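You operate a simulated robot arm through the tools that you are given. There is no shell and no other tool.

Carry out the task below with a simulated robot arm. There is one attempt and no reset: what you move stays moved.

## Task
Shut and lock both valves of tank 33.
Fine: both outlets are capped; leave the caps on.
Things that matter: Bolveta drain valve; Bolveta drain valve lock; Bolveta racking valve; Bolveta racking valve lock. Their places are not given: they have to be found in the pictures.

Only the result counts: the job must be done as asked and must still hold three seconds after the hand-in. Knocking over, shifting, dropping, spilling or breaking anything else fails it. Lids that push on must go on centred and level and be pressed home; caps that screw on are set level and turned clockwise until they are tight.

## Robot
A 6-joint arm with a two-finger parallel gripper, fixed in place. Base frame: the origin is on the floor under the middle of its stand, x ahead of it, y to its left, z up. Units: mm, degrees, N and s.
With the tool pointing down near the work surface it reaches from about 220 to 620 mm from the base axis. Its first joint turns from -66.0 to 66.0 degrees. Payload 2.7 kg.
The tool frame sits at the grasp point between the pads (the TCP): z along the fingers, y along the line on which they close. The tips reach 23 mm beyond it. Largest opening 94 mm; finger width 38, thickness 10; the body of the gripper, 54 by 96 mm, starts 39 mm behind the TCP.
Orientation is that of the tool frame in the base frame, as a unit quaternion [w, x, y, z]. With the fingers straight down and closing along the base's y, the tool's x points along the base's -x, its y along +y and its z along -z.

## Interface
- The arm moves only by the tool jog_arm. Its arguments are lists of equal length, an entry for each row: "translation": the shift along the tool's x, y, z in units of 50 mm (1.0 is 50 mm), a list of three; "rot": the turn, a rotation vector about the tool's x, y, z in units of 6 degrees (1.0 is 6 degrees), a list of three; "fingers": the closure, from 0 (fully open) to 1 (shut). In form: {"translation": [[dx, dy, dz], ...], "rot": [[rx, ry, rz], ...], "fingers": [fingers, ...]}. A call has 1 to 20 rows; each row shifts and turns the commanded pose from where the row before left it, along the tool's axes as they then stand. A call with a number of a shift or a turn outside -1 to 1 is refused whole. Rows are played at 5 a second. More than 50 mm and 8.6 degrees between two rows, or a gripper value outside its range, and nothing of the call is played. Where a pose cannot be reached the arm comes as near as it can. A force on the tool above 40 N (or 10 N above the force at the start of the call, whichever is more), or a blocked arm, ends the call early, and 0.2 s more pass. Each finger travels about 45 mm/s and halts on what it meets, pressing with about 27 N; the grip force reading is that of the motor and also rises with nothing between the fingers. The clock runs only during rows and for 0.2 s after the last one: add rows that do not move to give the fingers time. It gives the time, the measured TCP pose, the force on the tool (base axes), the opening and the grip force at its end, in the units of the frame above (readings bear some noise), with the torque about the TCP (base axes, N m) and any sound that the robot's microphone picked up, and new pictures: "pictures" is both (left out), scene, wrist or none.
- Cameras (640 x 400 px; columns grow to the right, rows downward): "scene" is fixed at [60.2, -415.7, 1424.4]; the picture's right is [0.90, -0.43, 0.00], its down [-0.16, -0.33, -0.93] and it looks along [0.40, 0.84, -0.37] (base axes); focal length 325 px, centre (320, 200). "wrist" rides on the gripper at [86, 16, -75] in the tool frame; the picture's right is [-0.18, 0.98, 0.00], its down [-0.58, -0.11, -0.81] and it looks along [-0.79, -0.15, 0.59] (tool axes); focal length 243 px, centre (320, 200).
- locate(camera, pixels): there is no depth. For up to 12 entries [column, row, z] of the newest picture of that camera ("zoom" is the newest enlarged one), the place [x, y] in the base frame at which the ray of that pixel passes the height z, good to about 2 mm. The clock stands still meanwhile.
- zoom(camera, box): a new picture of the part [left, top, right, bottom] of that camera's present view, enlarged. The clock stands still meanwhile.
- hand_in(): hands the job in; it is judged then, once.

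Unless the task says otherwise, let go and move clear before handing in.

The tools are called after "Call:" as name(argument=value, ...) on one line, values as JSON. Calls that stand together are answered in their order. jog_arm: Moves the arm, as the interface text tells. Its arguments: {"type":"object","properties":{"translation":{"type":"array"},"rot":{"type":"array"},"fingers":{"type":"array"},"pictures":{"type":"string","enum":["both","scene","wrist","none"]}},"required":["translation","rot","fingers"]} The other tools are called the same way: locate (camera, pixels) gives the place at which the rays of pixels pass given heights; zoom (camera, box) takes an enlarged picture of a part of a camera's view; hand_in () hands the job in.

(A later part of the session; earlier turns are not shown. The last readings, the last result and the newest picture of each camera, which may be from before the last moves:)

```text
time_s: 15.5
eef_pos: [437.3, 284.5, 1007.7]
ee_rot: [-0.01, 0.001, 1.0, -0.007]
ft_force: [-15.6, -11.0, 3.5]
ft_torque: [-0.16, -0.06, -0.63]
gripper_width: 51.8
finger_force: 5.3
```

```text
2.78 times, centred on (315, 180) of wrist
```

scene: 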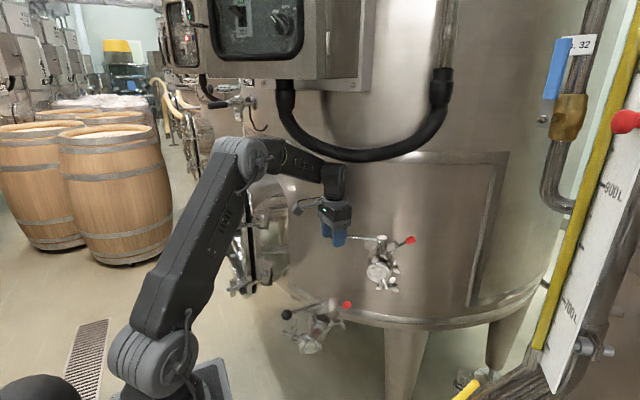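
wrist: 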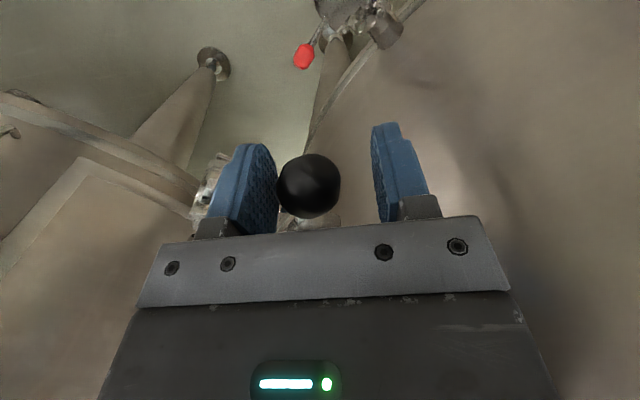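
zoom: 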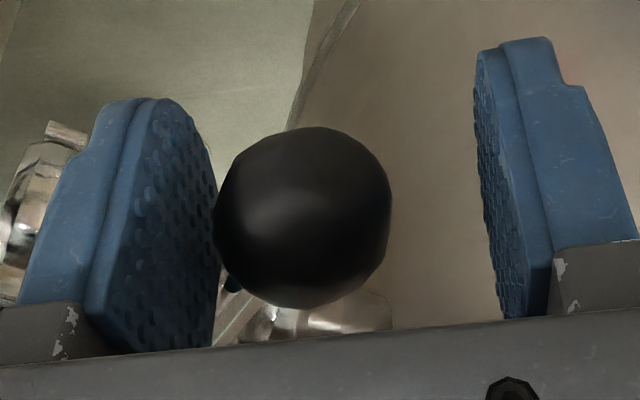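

The force rose to about 19 N without further travel, so the racking handle is against its stop. I'll relax the push, lift off, and turn the tool so the camera can see the red lever and the hub face next to it.

Call:
jog_arm(translation=[[0.06, -0.1, 0], [0.06, -0.1, 0], [0, 0, 0], [0, 0, -0.5], [0, 0, -0.7], [0, 0, -0.7], [0, 0, 0]], rot=[[0, 0, 0], [0, 0, 0], [0, 0, 0], [0, 0, 0], [0, 0, 0], [0, 0, 0], [0, 0, 0]], fingers=[0.4, 0.3, 0.3, 0.3, 0.3, 0.3, 0.3])

Call:
zoom(camera="wrist", box=[270, 40, 430, 230])

Call:
zoom(camera="scene", box=[330, 220, 430, 285])

```text
time_s: 16.8
eef_pos: [399.2, 247.7, 1018.9]
ee_rot: [-0.093, 0.0, 0.993, -0.074]
ft_force: [-0.2, -0.4, -0.1]
ft_torque: [0.02, 0.0, -0.05]
gripper_width: 66.0
finger_force: 0.0
stopped in row 6: the arm was blocked; the commanded pose is now the measured one
```

scene: 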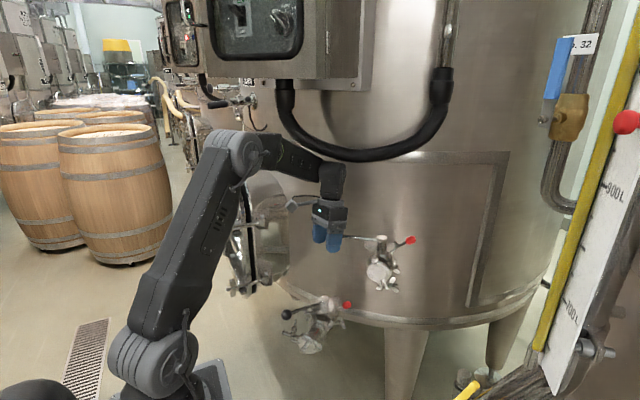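
wrist: 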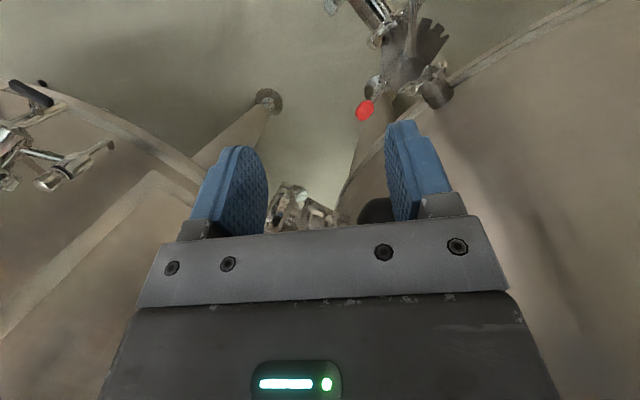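

```text
2.11 times, centred on (350, 135) of wrist
```

zoom: 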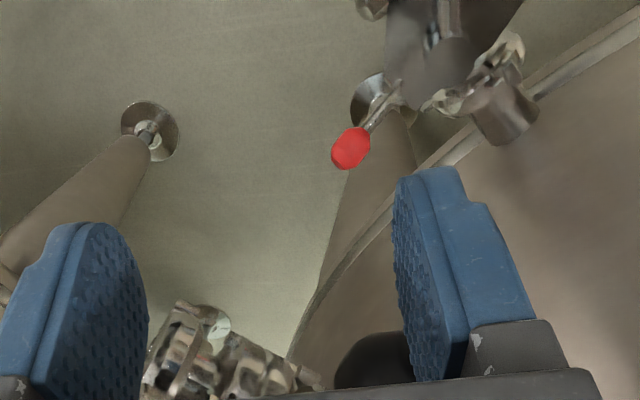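

```text
6.15 times, centred on (380, 252) of scene
```

zoom: 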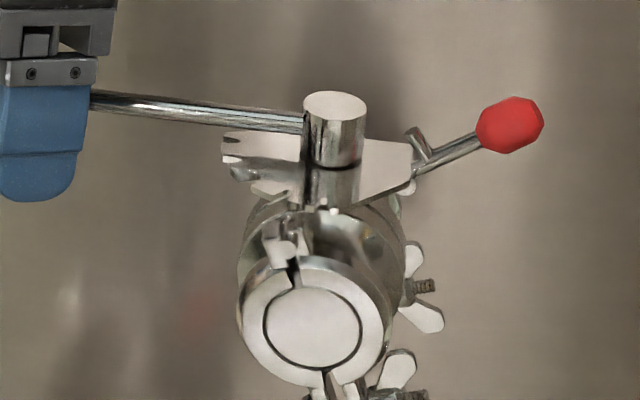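

Lifting was blocked, most likely by the wrist meeting the hanging hose above, and the tool tilted. The handle stayed at its stop. I'll back away in −x first, then level the tool.

Call:
jog_arm(translation=[[0.5, 0, 0.1], [0.6, 0, 0.12], [0.6, -0.2, 0.12], [0.3, -0.4, 0], [0, -0.5, 0], [0, -0.5, 0], [0, 0, 0]], rot=[[0, 0, 0], [0, 0, 0], [-0.5, -0.6, 0], [-0.5, -0.6, 0], [-0.42, -0.58, 0], [0, 0, 0], [0, 0, 0]], fingers=[0.3, 0.3, 0.3, 0.3, 0.3, 0.3, 0.3])

Call:
zoom(camera="scene", box=[320, 220, 430, 290])

```text
time_s: 18.4
eef_pos: [298.3, 166.6, 1024.2]
ee_rot: [-0.001, 0.0, 1.0, 0.0]
ft_force: [-0.1, -0.7, 0.7]
ft_torque: [-0.01, 0.02, 0.01]
gripper_width: 65.7
finger_force: 0.2
```

scene: 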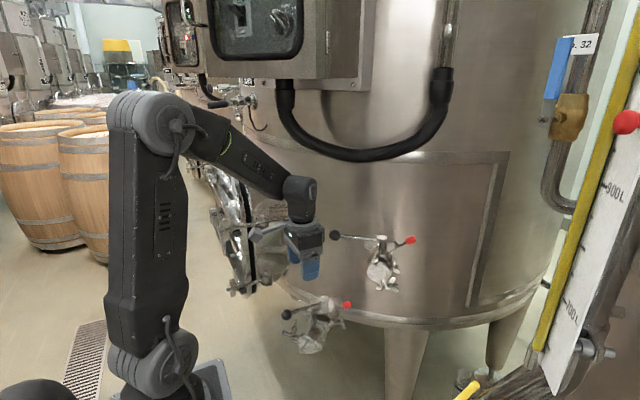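
wrist: 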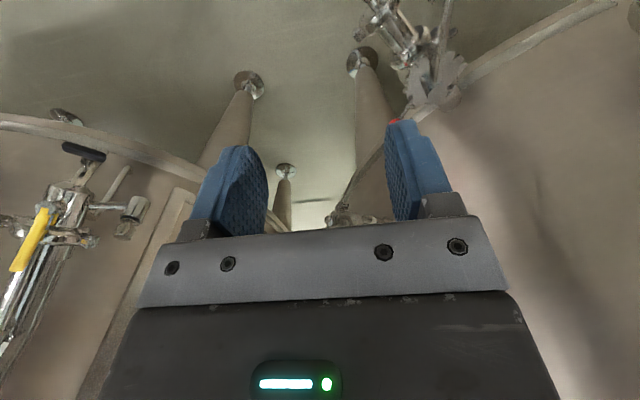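

```text
5.71 times, centred on (375, 255) of scene
```

zoom: 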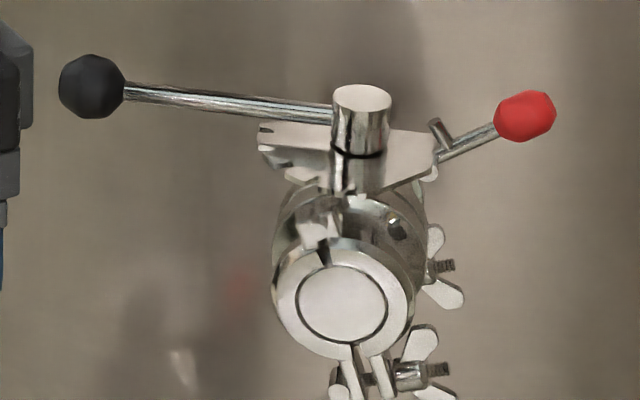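

The racking handle is shut, with its knob at about (435, 278). Next I'll raise the arm, go to the right-front of the valve, and turn the tool about +60° so the camera looks at the lock lever and hub.

Call:
jog_arm(translation=[[0, 0, -0.6], [0, 0, -0.6], [-0.6, -0.25, 0], [-0.6, -0.25, 0], [-0.6, -0.25, 0], [-0.6, -0.25, 0], [-0.6, -0.25, 0], [-0.6, -0.2, 0], [0, 0, 0]], rot=[[0, 0, 0], [0, 0, 0], [0, 0, 0], [0, 0, 0], [0, 0, 0], [0, 0, 0], [0, 0, 0], [0, 0, 0], [0, 0, 0]], fingers=[0.3, 0.3, 0.3, 0.3, 0.3, 0.3, 0.3, 0.3, 0.3])

Call:
zoom(camera="wrist", box=[280, 100, 440, 230])

```text
time_s: 20.4
eef_pos: [477.6, 92.0, 1086.1]
ee_rot: [0.0, 0.0, 1.0, 0.0]
ft_force: [0.3, -0.5, 0.1]
ft_torque: [-0.01, 0.0, -0.02]
gripper_width: 65.7
finger_force: 0.0
```

scene: 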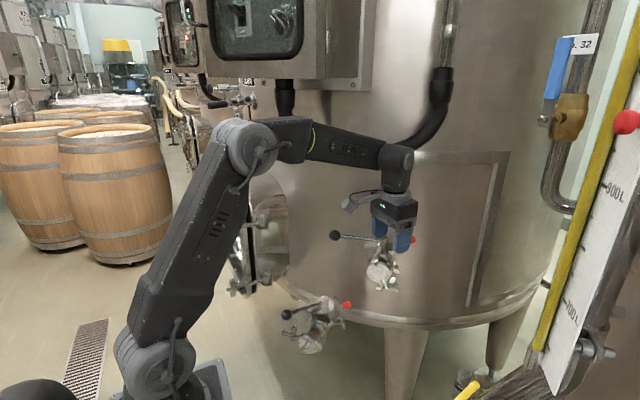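
wrist: 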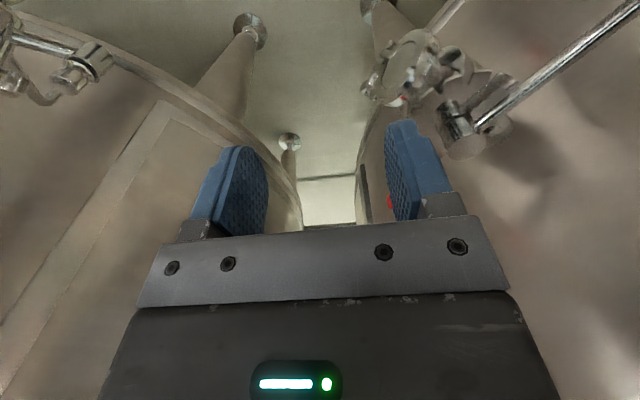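

```text
3.08 times, centred on (360, 165) of wrist
```

zoom: 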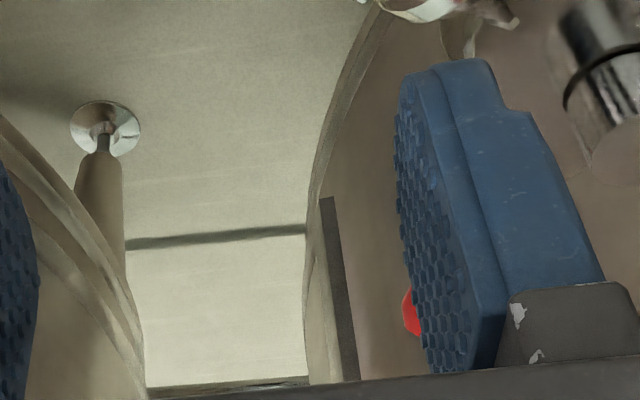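

Call:
jog_arm(translation=[[0, 0, 0], [0, 0, 0], [0, 0, 0], [0, 0, 0], [0, 0, 0], [0, 0, 0], [0, 0, 0], [0, 0, 0], [0, 0, 0], [0, 0, 0], [0, 0, 0]], rot=[[0, 0, -1], [0, 0, -1], [0, 0, -1], [0, 0, -1], [0, 0, -1], [0, 0, -1], [0, 0, -1], [0, 0, -1], [0, 0, -1], [0, 0, -1], [0, 0, 0]], fingers=[0.3, 0.3, 0.3, 0.3, 0.3, 0.3, 0.3, 0.3, 0.3, 0.3, 0.3])

Call:
zoom(camera="wrist", box=[220, 60, 440, 230])

```text
time_s: 22.8
eef_pos: [476.3, 95.0, 1086.1]
ee_rot: [0.001, -0.5, 0.866, 0.0]
ft_force: [0.0, 0.3, 0.6]
ft_torque: [-0.02, 0.02, -0.02]
gripper_width: 65.9
finger_force: 0.1
```

scene: 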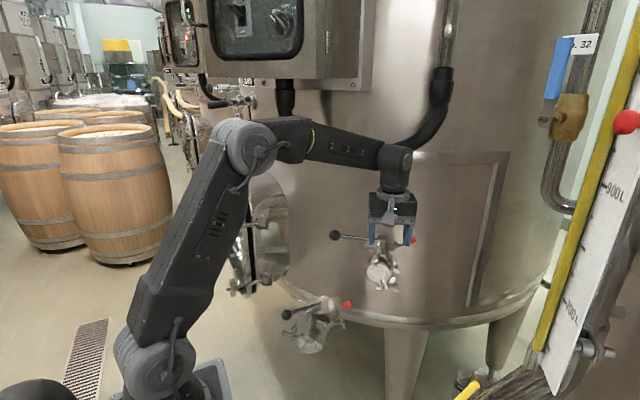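
wrist: 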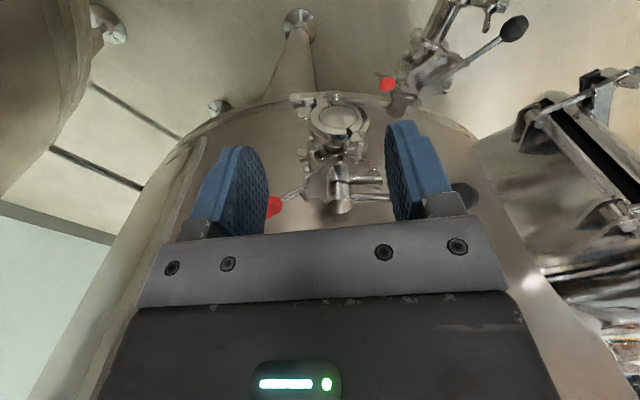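

```text
2.35 times, centred on (330, 145) of wrist
```

zoom: 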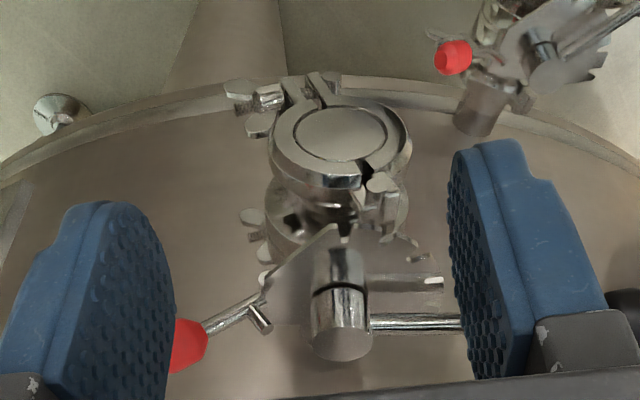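

This view shows the hub with the handle to the right and the red lever to the left (the picture is upside down). I'll zoom in on the hub and lever.

Call:
zoom(camera="wrist", box=[275, 150, 365, 222])

Call:
zoom(camera="wrist", box=[290, 170, 340, 215])

Call:
locate(camera="wrist", pixels=[[275, 206, 1022], [338, 208, 1020], [306, 187, 994]])

```text
5.56 times, centred on (320, 186) of wrist
```

zoom: 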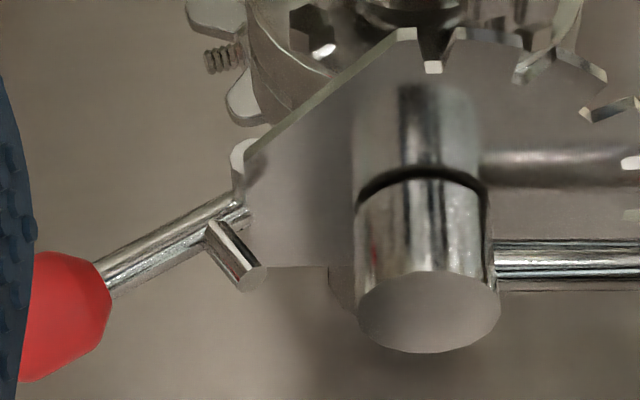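

```text
8.89 times, centred on (315, 192) of wrist
```

zoom: 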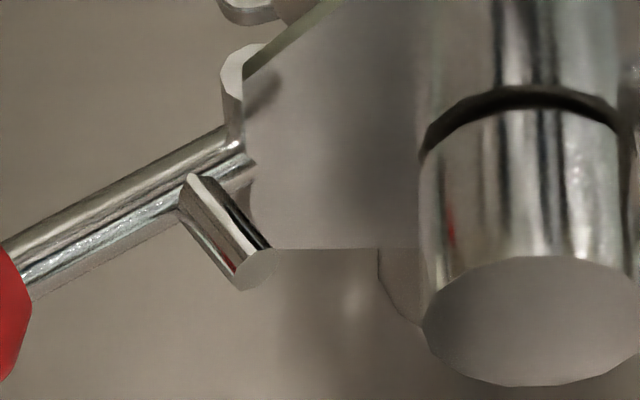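

```text
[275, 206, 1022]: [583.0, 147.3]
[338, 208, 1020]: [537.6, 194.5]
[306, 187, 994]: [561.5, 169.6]
```

The geometry suggests the red lever hinges at the plate's edge: swinging it up and inward brings its peg into the hub, opposite the handle. The hose hangs close to the wall above the valve, so I'll come in from the front with the tool tilted 45° and use the closed fingers as a pusher.

Call:
jog_arm(translation=[[0, 0, 0], [0, 0, 0], [0, 0, 0], [0, 0, 0], [0, 0, 0], [0, 0, 0], [0, 0, 0], [0, 0, 0], [0, 0, 0], [0, 0, 0], [0, 0, 0]], rot=[[0, 0, 0.84], [0, 0, 0.83], [0, -0.94, 0], [0, -0.94, 0], [0, -0.94, 0], [0, -0.94, 0], [0, -0.94, 0], [0, -0.94, 0], [0, -0.93, 0], [0, -0.93, 0], [0, 0, 0]], fingers=[0.5, 0.7, 0.8, 1, 1, 1, 1, 1, 1, 1, 1])

```text
time_s: 25.2
eef_pos: [476.9, 95.5, 1083.7]
ee_rot: [0.347, -0.389, 0.838, 0.162]
ft_force: [0.3, 0.7, -0.1]
ft_torque: [0.0, 0.0, -0.01]
gripper_width: 0.0
finger_force: 27.2
```

scene: 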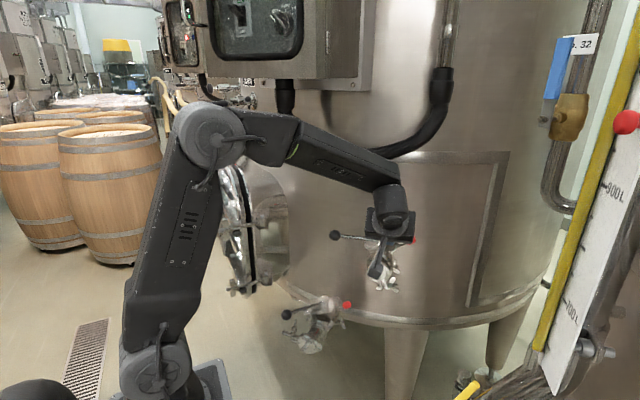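
wrist: 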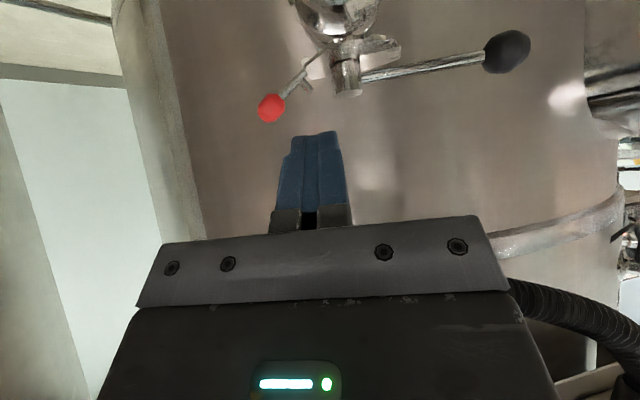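

I now have a level front view (upside down) of the lever, hub and handle. I'll zoom in for details.

Call:
zoom(camera="wrist", box=[250, 20, 380, 130])

Call:
zoom(camera="wrist", box=[285, 35, 365, 100])

```text
3.64 times, centred on (315, 75) of wrist
```

zoom: 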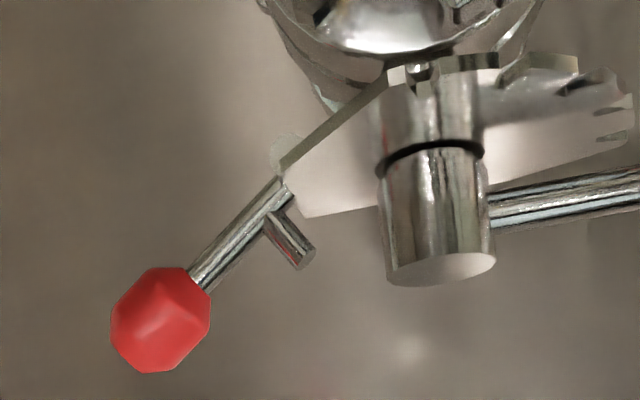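

```text
6.15 times, centred on (325, 68) of wrist
```

zoom: 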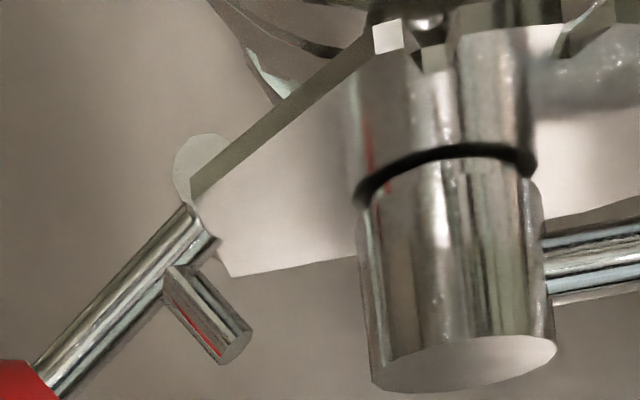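

I'll move to a standoff in front and to the right of the red knob with the fingers closed.

Call:
jog_arm(translation=[[0.15, -0.54, 0.26], [0.15, -0.54, 0.26], [0.15, -0.53, 0.26], [0, 0, 0]], rot=[[0, 0, 0], [0, 0, 0], [0, 0, 0], [0, 0, 0]], fingers=[1, 1, 1, 1])

Call:
locate(camera="wrist", pixels=[[320, 100, 1000]])

```text
time_s: 26.2
eef_pos: [546.0, 49.7, 1040.3]
ee_rot: [0.345, -0.391, 0.838, 0.162]
ft_force: [0.5, 0.2, 0.4]
ft_torque: [0.0, 0.02, -0.02]
gripper_width: 0.0
finger_force: 26.8
```

scene: 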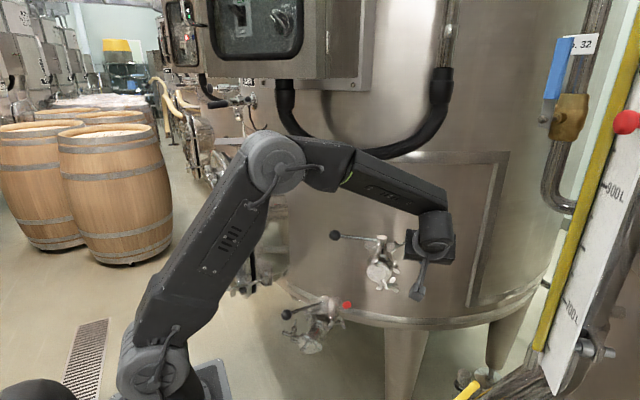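
wrist: 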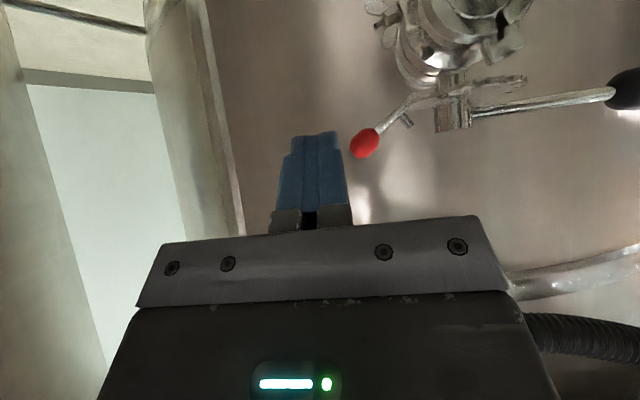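

```text
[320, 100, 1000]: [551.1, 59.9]
```

The finger is at the knob's outer side, with the knob at (365, 143) to the right of the finger in the picture. I'll advance towards the wall so the finger ends up beside the knob.

Call:
jog_arm(translation=[[-0.4, 0, 0.54], [-0.4, 0, 0.54], [-0.4, 0, 0.54], [0, 0, 0]], rot=[[0, 0, 0], [0, 0, 0], [0, 0, 0], [0, 0, 0]], fingers=[1, 1, 1, 1])

Call:
zoom(camera="wrist", box=[260, 90, 480, 230])

Call:
zoom(camera="scene", box=[370, 210, 470, 280])

```text
time_s: 27.2
eef_pos: [610.7, 127.4, 1028.1]
ee_rot: [0.347, -0.389, 0.838, 0.16]
ft_force: [0.3, 0.5, 0.3]
ft_torque: [0.03, 0.0, 0.01]
gripper_width: 0.0
finger_force: 27.5
```

scene: 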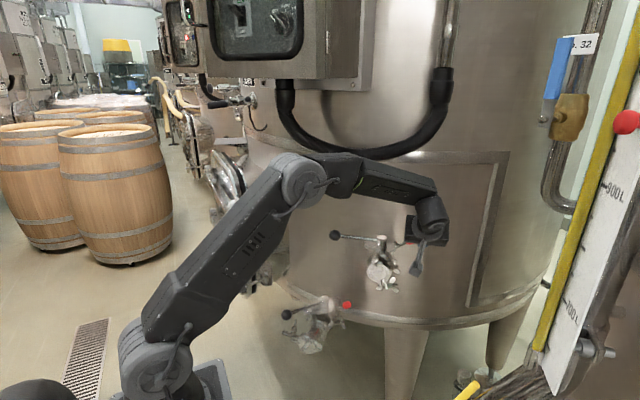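
wrist: 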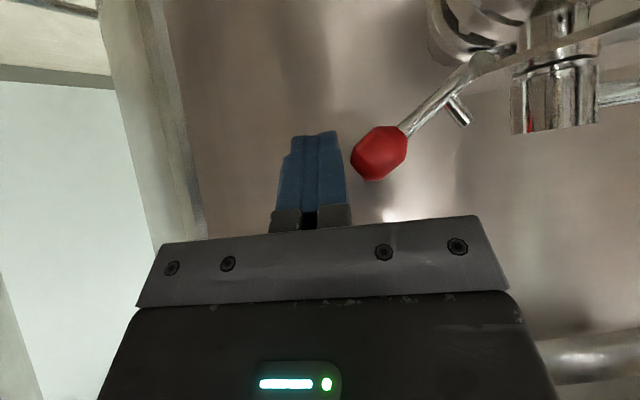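

```text
2.86 times, centred on (370, 160) of wrist
```

zoom: 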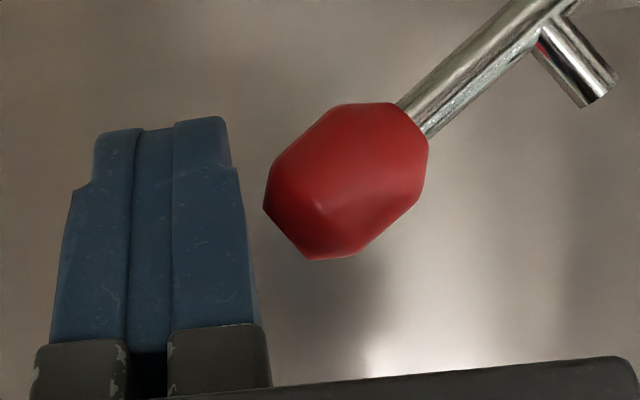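

```text
5.71 times, centred on (420, 245) of scene
```

zoom: 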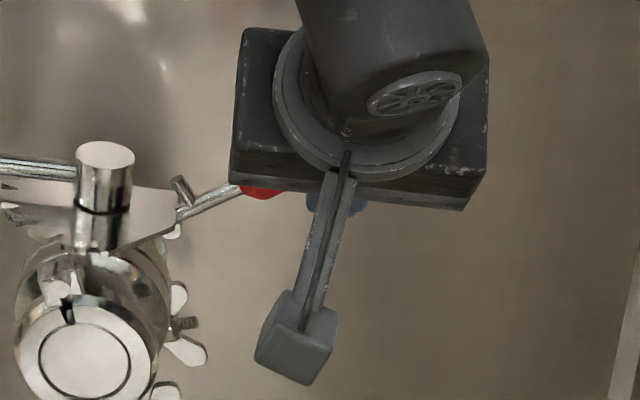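

The finger is just outside the red knob, which is at (378, 152) against the finger edge at 347. I'll push inward and slightly up along the lever's expected arc, first as a short test.

Call:
jog_arm(translation=[[-0.02, 0.1, -0.02], [-0.03, 0.1, -0.03], [-0.04, 0.1, -0.04], [0, 0, 0]], rot=[[0, 0, 0], [0, 0, 0], [0, 0, 0], [0, 0, 0]], fingers=[1, 1, 1, 1])

Call:
zoom(camera="wrist", box=[260, 60, 480, 230])

```text
time_s: 28.2
eef_pos: [601.0, 135.0, 1036.1]
ee_rot: [0.351, -0.389, 0.837, 0.159]
ft_force: [14.9, -10.0, 12.2]
ft_torque: [0.04, -0.1, -0.16]
gripper_width: 0.0
finger_force: 27.0
```

scene: 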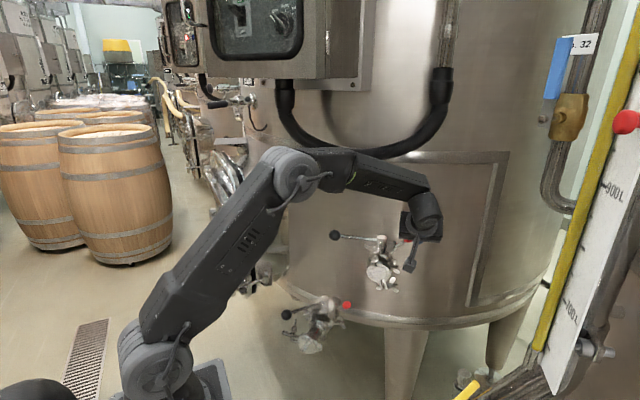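
wrist: 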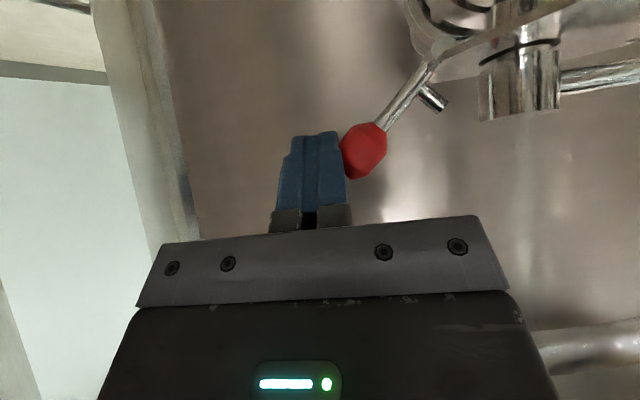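

```text
2.35 times, centred on (370, 145) of wrist
```

zoom: 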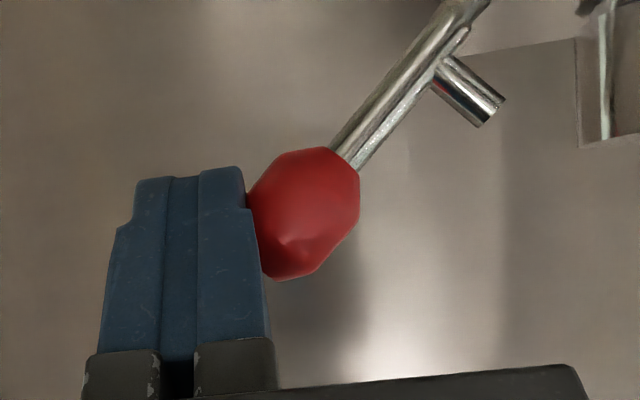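

The lever turned about 9°: the knob moved inward and up, with roughly 18 N of resistance and contact near the fingertip. I'll back off slightly, lower the finger about 10 mm for a better contact, and push again.

Call:
jog_arm(translation=[[0, -0.15, 0], [0.15, 0, 0.15], [0, 0, 0], [0, 0.1, 0], [0, 0.1, 0], [0, 0, 0]], rot=[[0, 0, 0], [0, 0, 0], [0, 0, 0], [0, 0, 0], [0, 0, 0], [0, 0, 0]], fingers=[1, 1, 1, 1, 1, 1])

Call:
zoom(camera="wrist", box=[260, 60, 480, 230])

```text
time_s: 29.4
eef_pos: [604.0, 132.0, 1028.7]
ee_rot: [0.356, -0.387, 0.837, 0.154]
ft_force: [0.1, -4.7, 1.2]
ft_torque: [0.02, 0.02, 0.06]
gripper_width: 0.1
finger_force: 27.5
stopped in row 5: the force on the tool passed its limit at 41 N (the readings are from after the stop); the commanded pose is now the measured one
```

scene: 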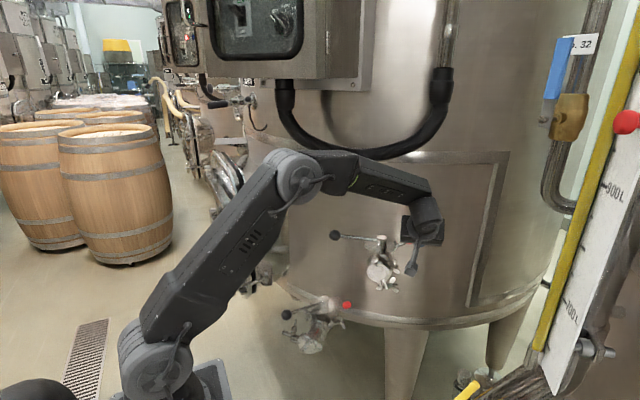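
wrist: 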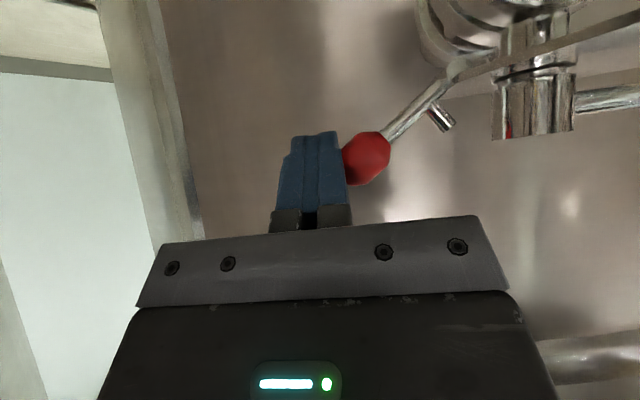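

```text
2.35 times, centred on (370, 145) of wrist
```

zoom: 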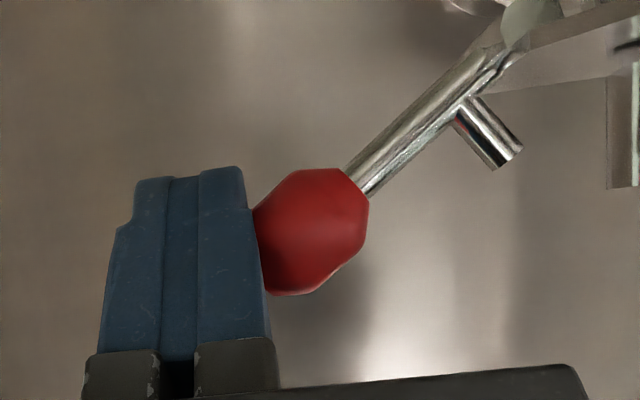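

The flat vertical face and friction jam the knob, because the lever has to rise more than move inward at this angle. I'll retract, go lower, and roll the tool 35° about the approach axis so the finger face pushes inward and up from under the knob.

Call:
jog_arm(translation=[[0, -0.25, 0], [0, -0.25, 0], [0.2, 0, 0.2], [0.15, 0, 0.15], [0, 0, 0], [0, 0, 0], [0, 0, 0], [0, 0, 0], [0, 0, 0], [0, 0, 0], [0, 0, 0]], rot=[[0, 0, 0], [0, 0, 0], [0, 0, 0], [0, 0, 0], [-0.687, 0, 0.687], [-0.687, 0, 0.687], [-0.687, 0, 0.687], [-0.687, 0, 0.687], [-0.687, 0, 0.687], [-0.687, 0, 0.687], [0, 0, 0]], fingers=[1, 1, 1, 1, 1, 1, 1, 1, 1, 1, 1])

Call:
zoom(camera="wrist", box=[240, 60, 480, 230])

```text
time_s: 31.8
eef_pos: [623.3, 116.6, 1004.0]
ee_rot: [0.223, -0.266, 0.847, 0.402]
ft_force: [1.0, 0.0, 0.7]
ft_torque: [0.01, -0.02, -0.01]
gripper_width: 0.3
finger_force: 27.1
```

scene: 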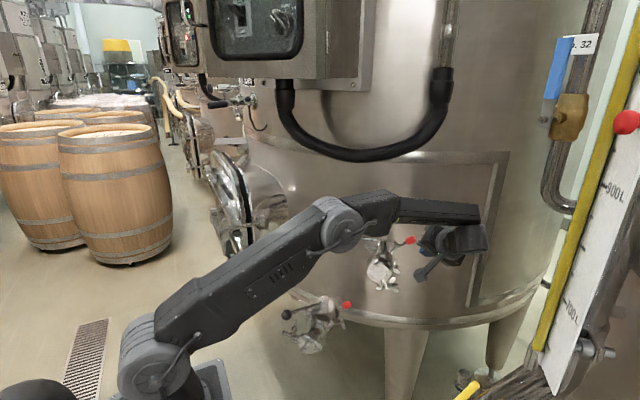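
wrist: 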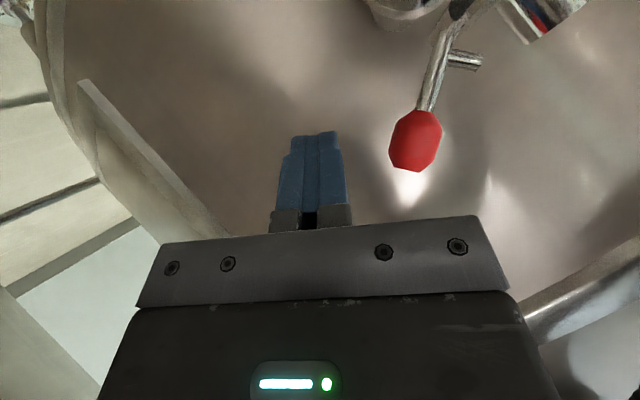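

```text
2.35 times, centred on (360, 145) of wrist
```

zoom: 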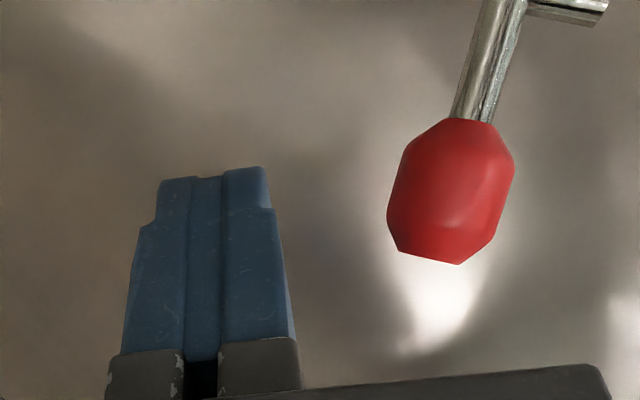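

The finger now lies nearly parallel to the lever, with the knob at (415, 140) to its right. I'll approach to contact from outside and below, then follow the first few degrees of the arc.

Call:
jog_arm(translation=[[0.087, 0.165, -0.027], [0.087, 0.165, -0.027], [0, 0.08, 0], [-0.02, 0.093, -0.02], [-0.014, 0.094, -0.014], [0, 0, 0]], rot=[[0, 0, 0], [0, 0, 0], [0, 0, 0], [0, 0, 0], [0, 0, 0], [0, 0, 0]], fingers=[1, 1, 1, 1, 1, 1])

Call:
zoom(camera="wrist", box=[240, 40, 480, 230])

Call:
zoom(camera="scene", box=[370, 210, 470, 280])

```text
time_s: 33.1
eef_pos: [597.7, 127.7, 1018.2]
ee_rot: [0.224, -0.267, 0.847, 0.401]
ft_force: [1.8, -2.0, -0.1]
ft_torque: [0.01, -0.02, -0.07]
gripper_width: 0.2
finger_force: 27.4
```

scene: 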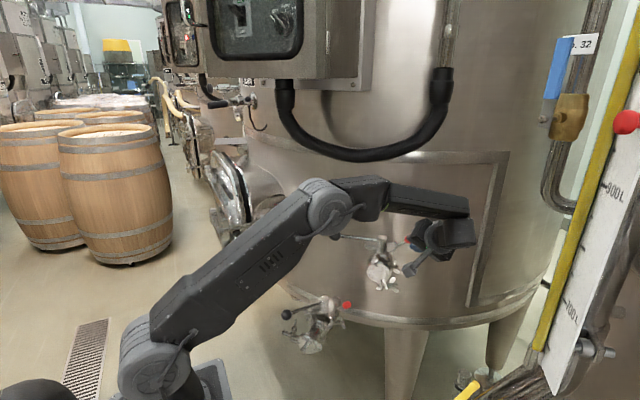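
wrist: 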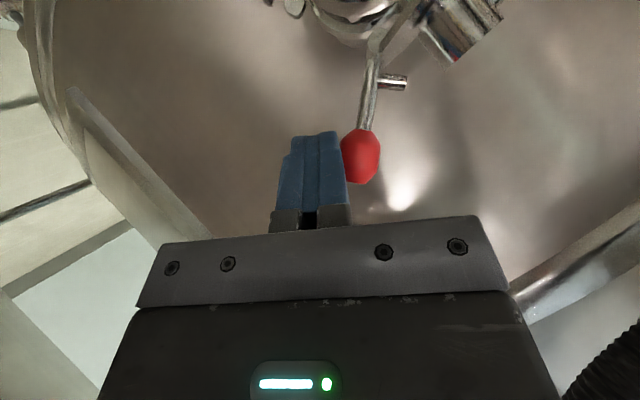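

```text
2.11 times, centred on (360, 135) of wrist
```

zoom: 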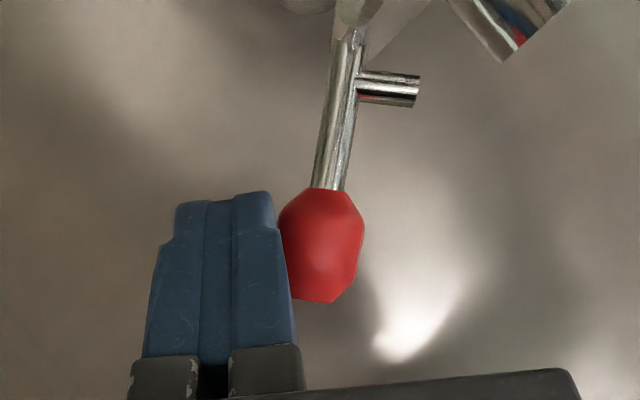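

```text
5.71 times, centred on (420, 245) of scene
```

zoom: 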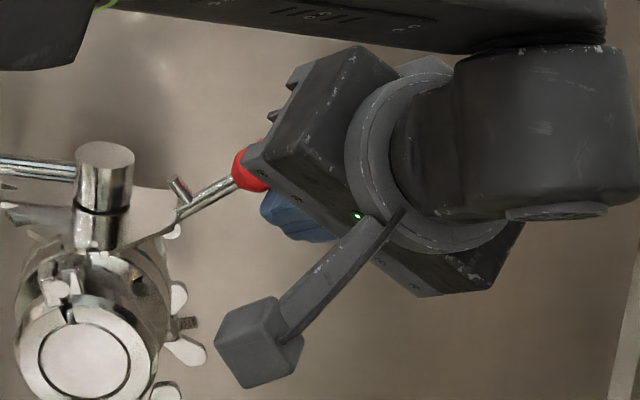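

Contact is good, at under 3 N, and the finger's face sits against the knob. I'll continue along the arc.

Call:
jog_arm(translation=[[-0.007, 0.094, -0.007], [-0.003, 0.095, -0.003], [0.004, 0.095, 0.004], [0.01, 0.094, 0.01], [0, 0, 0]], rot=[[0, 0, 0], [0, 0, 0], [0, 0, 0], [0, 0, 0], [0, 0, 0]], fingers=[1, 1, 1, 1, 1])

Call:
zoom(camera="wrist", box=[240, 40, 480, 230])

Call:
zoom(camera="scene", box=[370, 210, 470, 280])

```text
time_s: 34.4
eef_pos: [585.7, 138.7, 1029.3]
ee_rot: [0.223, -0.267, 0.847, 0.401]
ft_force: [1.2, 0.4, 0.2]
ft_torque: [-0.01, -0.04, 0.02]
gripper_width: 0.0
finger_force: 26.8
```

scene: 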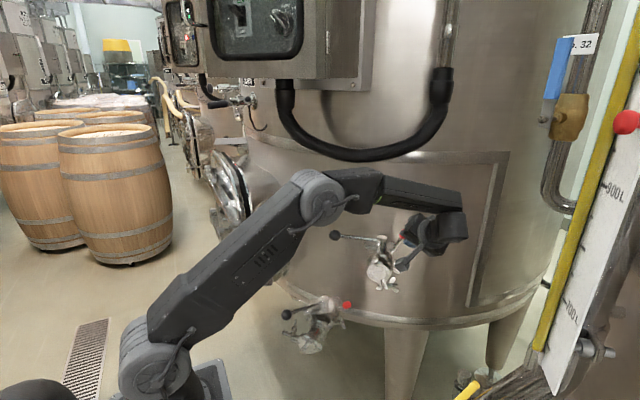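
wrist: 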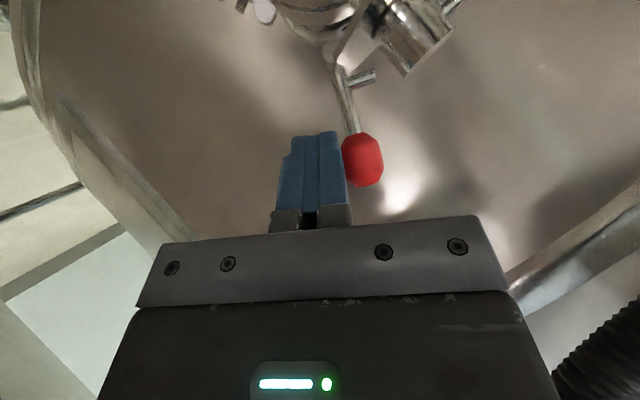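

```text
2.11 times, centred on (360, 135) of wrist
```

zoom: 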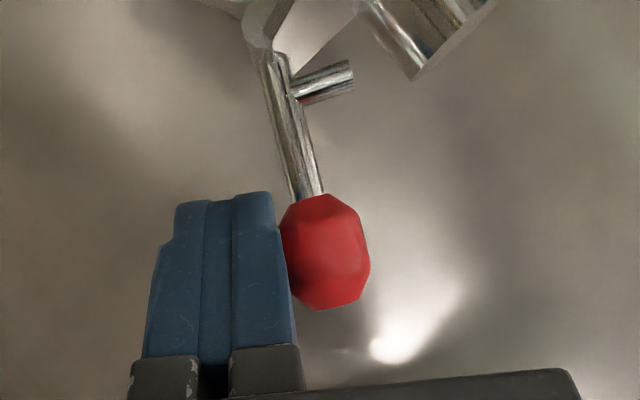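

```text
5.71 times, centred on (420, 245) of scene
```

zoom: 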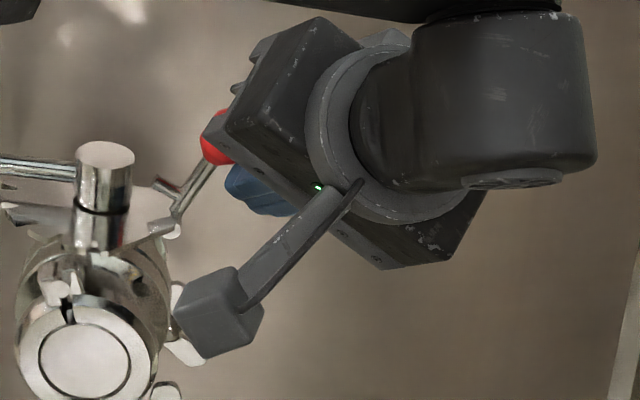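

The lever swings up freely and is now about 62° up, with its peg turning towards the hub. I'll continue in small steps and watch the force.

Call:
jog_arm(translation=[[0.014, 0.09, 0.014], [0.02, 0.09, 0.02], [0.026, 0.085, 0.026], [0, 0, 0]], rot=[[0, 0, 0], [0, 0, 0], [0, 0, 0], [0, 0, 0]], fingers=[1, 1, 1, 1])

Call:
zoom(camera="wrist", box=[240, 20, 480, 230])

Call:
zoom(camera="scene", box=[370, 210, 470, 280])

```text
time_s: 35.4
eef_pos: [575.4, 146.3, 1033.0]
ee_rot: [0.224, -0.267, 0.847, 0.401]
ft_force: [-0.1, -0.2, -0.1]
ft_torque: [0.01, 0.01, -0.01]
gripper_width: 0.2
finger_force: 27.2
```

scene: 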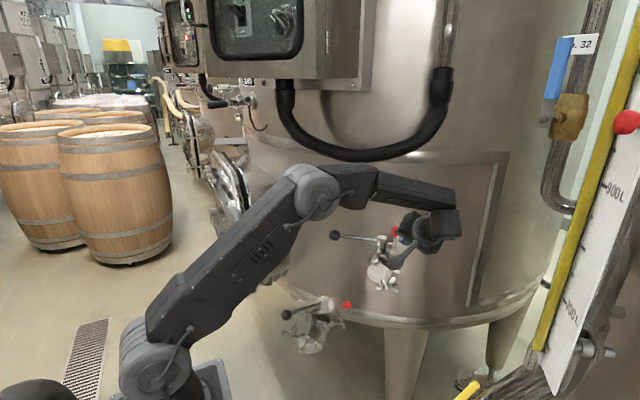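
wrist: 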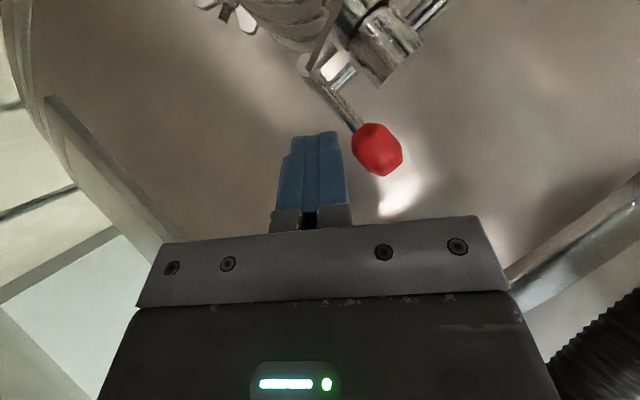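

```text
1.90 times, centred on (360, 125) of wrist
```

zoom: 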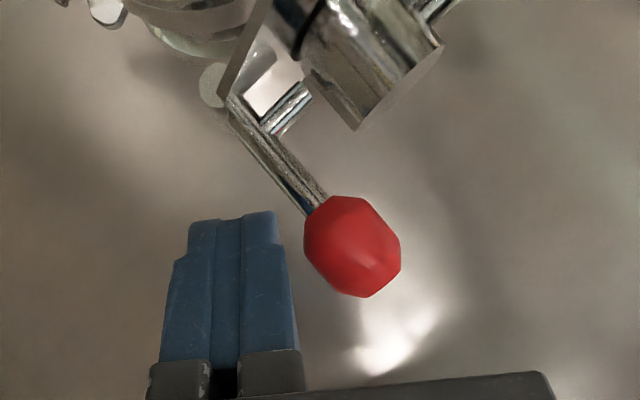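

```text
5.71 times, centred on (420, 245) of scene
```

zoom: 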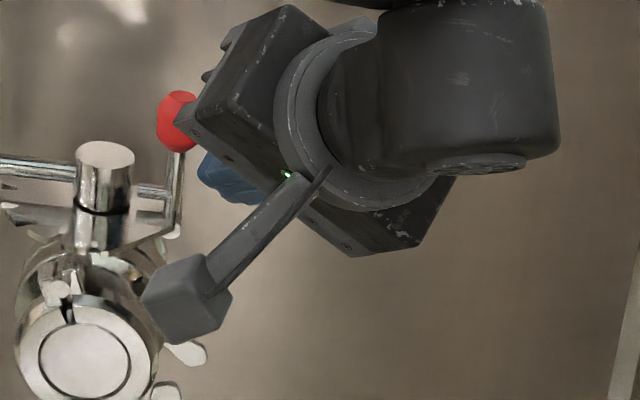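

The lever snapped upright on its own and the peg now points horizontally into the hub. I'll zoom in to check that it's fully seated.

Call:
zoom(camera="wrist", box=[300, 20, 410, 180])

Call:
zoom(camera="scene", box=[370, 220, 410, 260])

```text
2.50 times, centred on (355, 100) of wrist
```

zoom: 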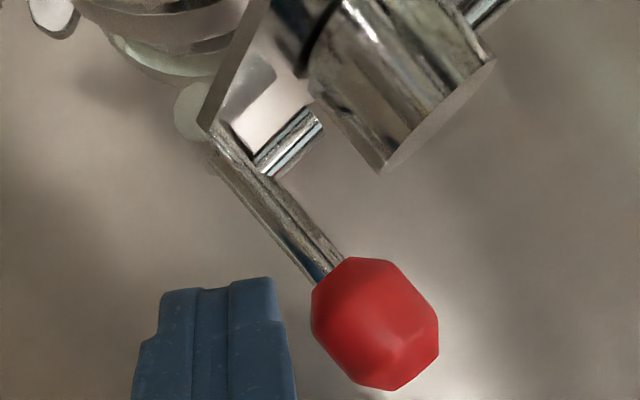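

```text
10.00 times, centred on (390, 240) of scene
```

zoom: 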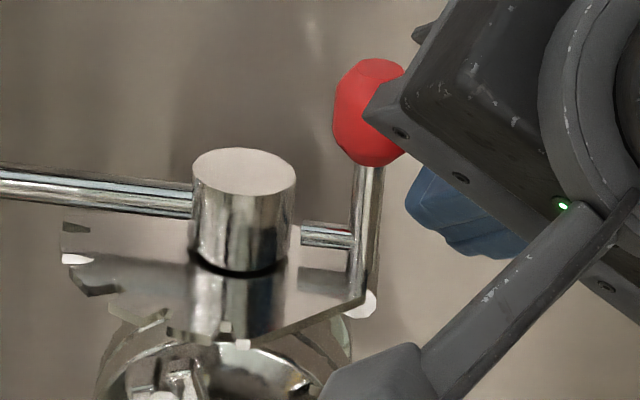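

The peg's tip is right at the hub. I'll press the knob gently inward a few millimetres to make sure the lever is home against its stop.

Call:
jog_arm(translation=[[0.03, 0.06, 0.03], [0.03, 0.06, 0.03], [0.03, 0.06, 0.03], [0, 0, 0]], rot=[[0, 0, 0], [0, 0, 0], [0, 0, 0], [0, 0, 0]], fingers=[1, 1, 1, 1])

Call:
zoom(camera="wrist", box=[280, 20, 410, 200])

Call:
zoom(camera="scene", box=[370, 220, 410, 260])

```text
time_s: 36.1
eef_pos: [573.0, 146.7, 1032.7]
ee_rot: [0.232, -0.262, 0.85, 0.394]
ft_force: [6.3, -5.5, -1.2]
ft_torque: [-0.13, -0.07, -0.04]
gripper_width: 0.0
finger_force: 27.0
stopped in row 3: the force on the tool passed its limit at 43 N (the readings are from after the stop); the commanded pose is now the measured one
```

scene: 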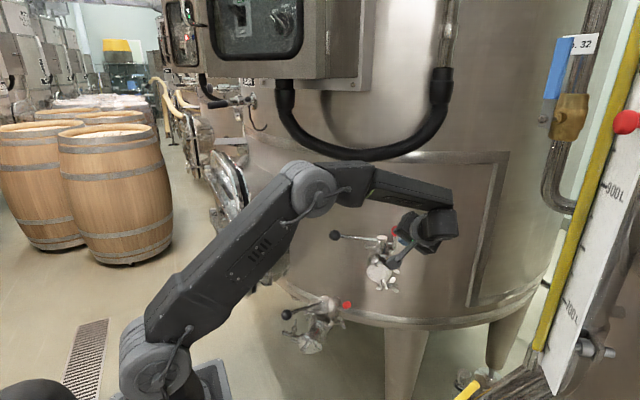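
wrist: 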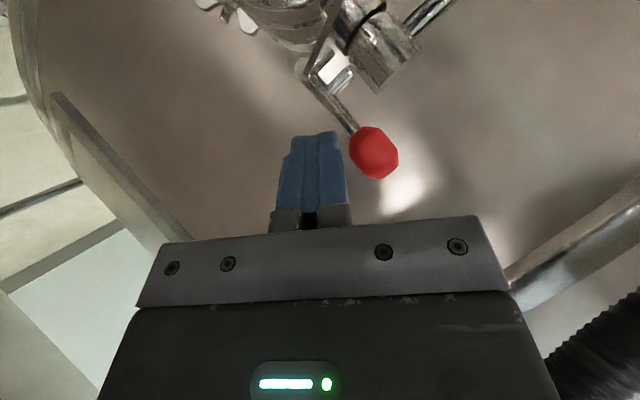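

```text
2.22 times, centred on (345, 110) of wrist
```

zoom: 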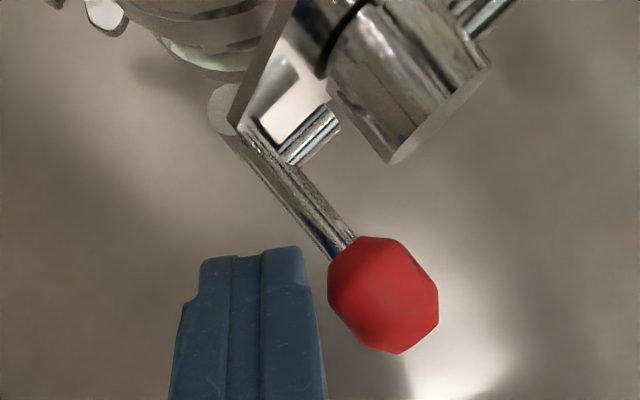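

```text
10.00 times, centred on (390, 240) of scene
```

zoom: 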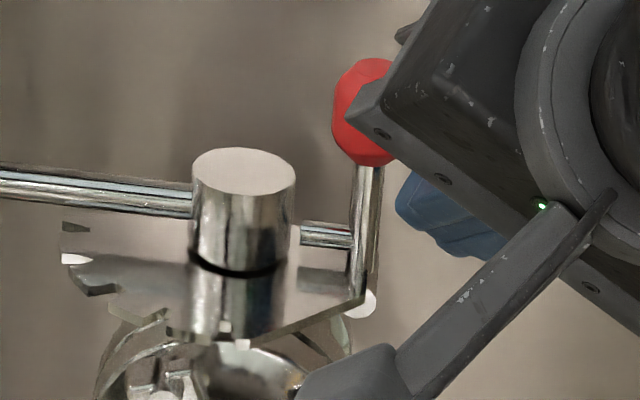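

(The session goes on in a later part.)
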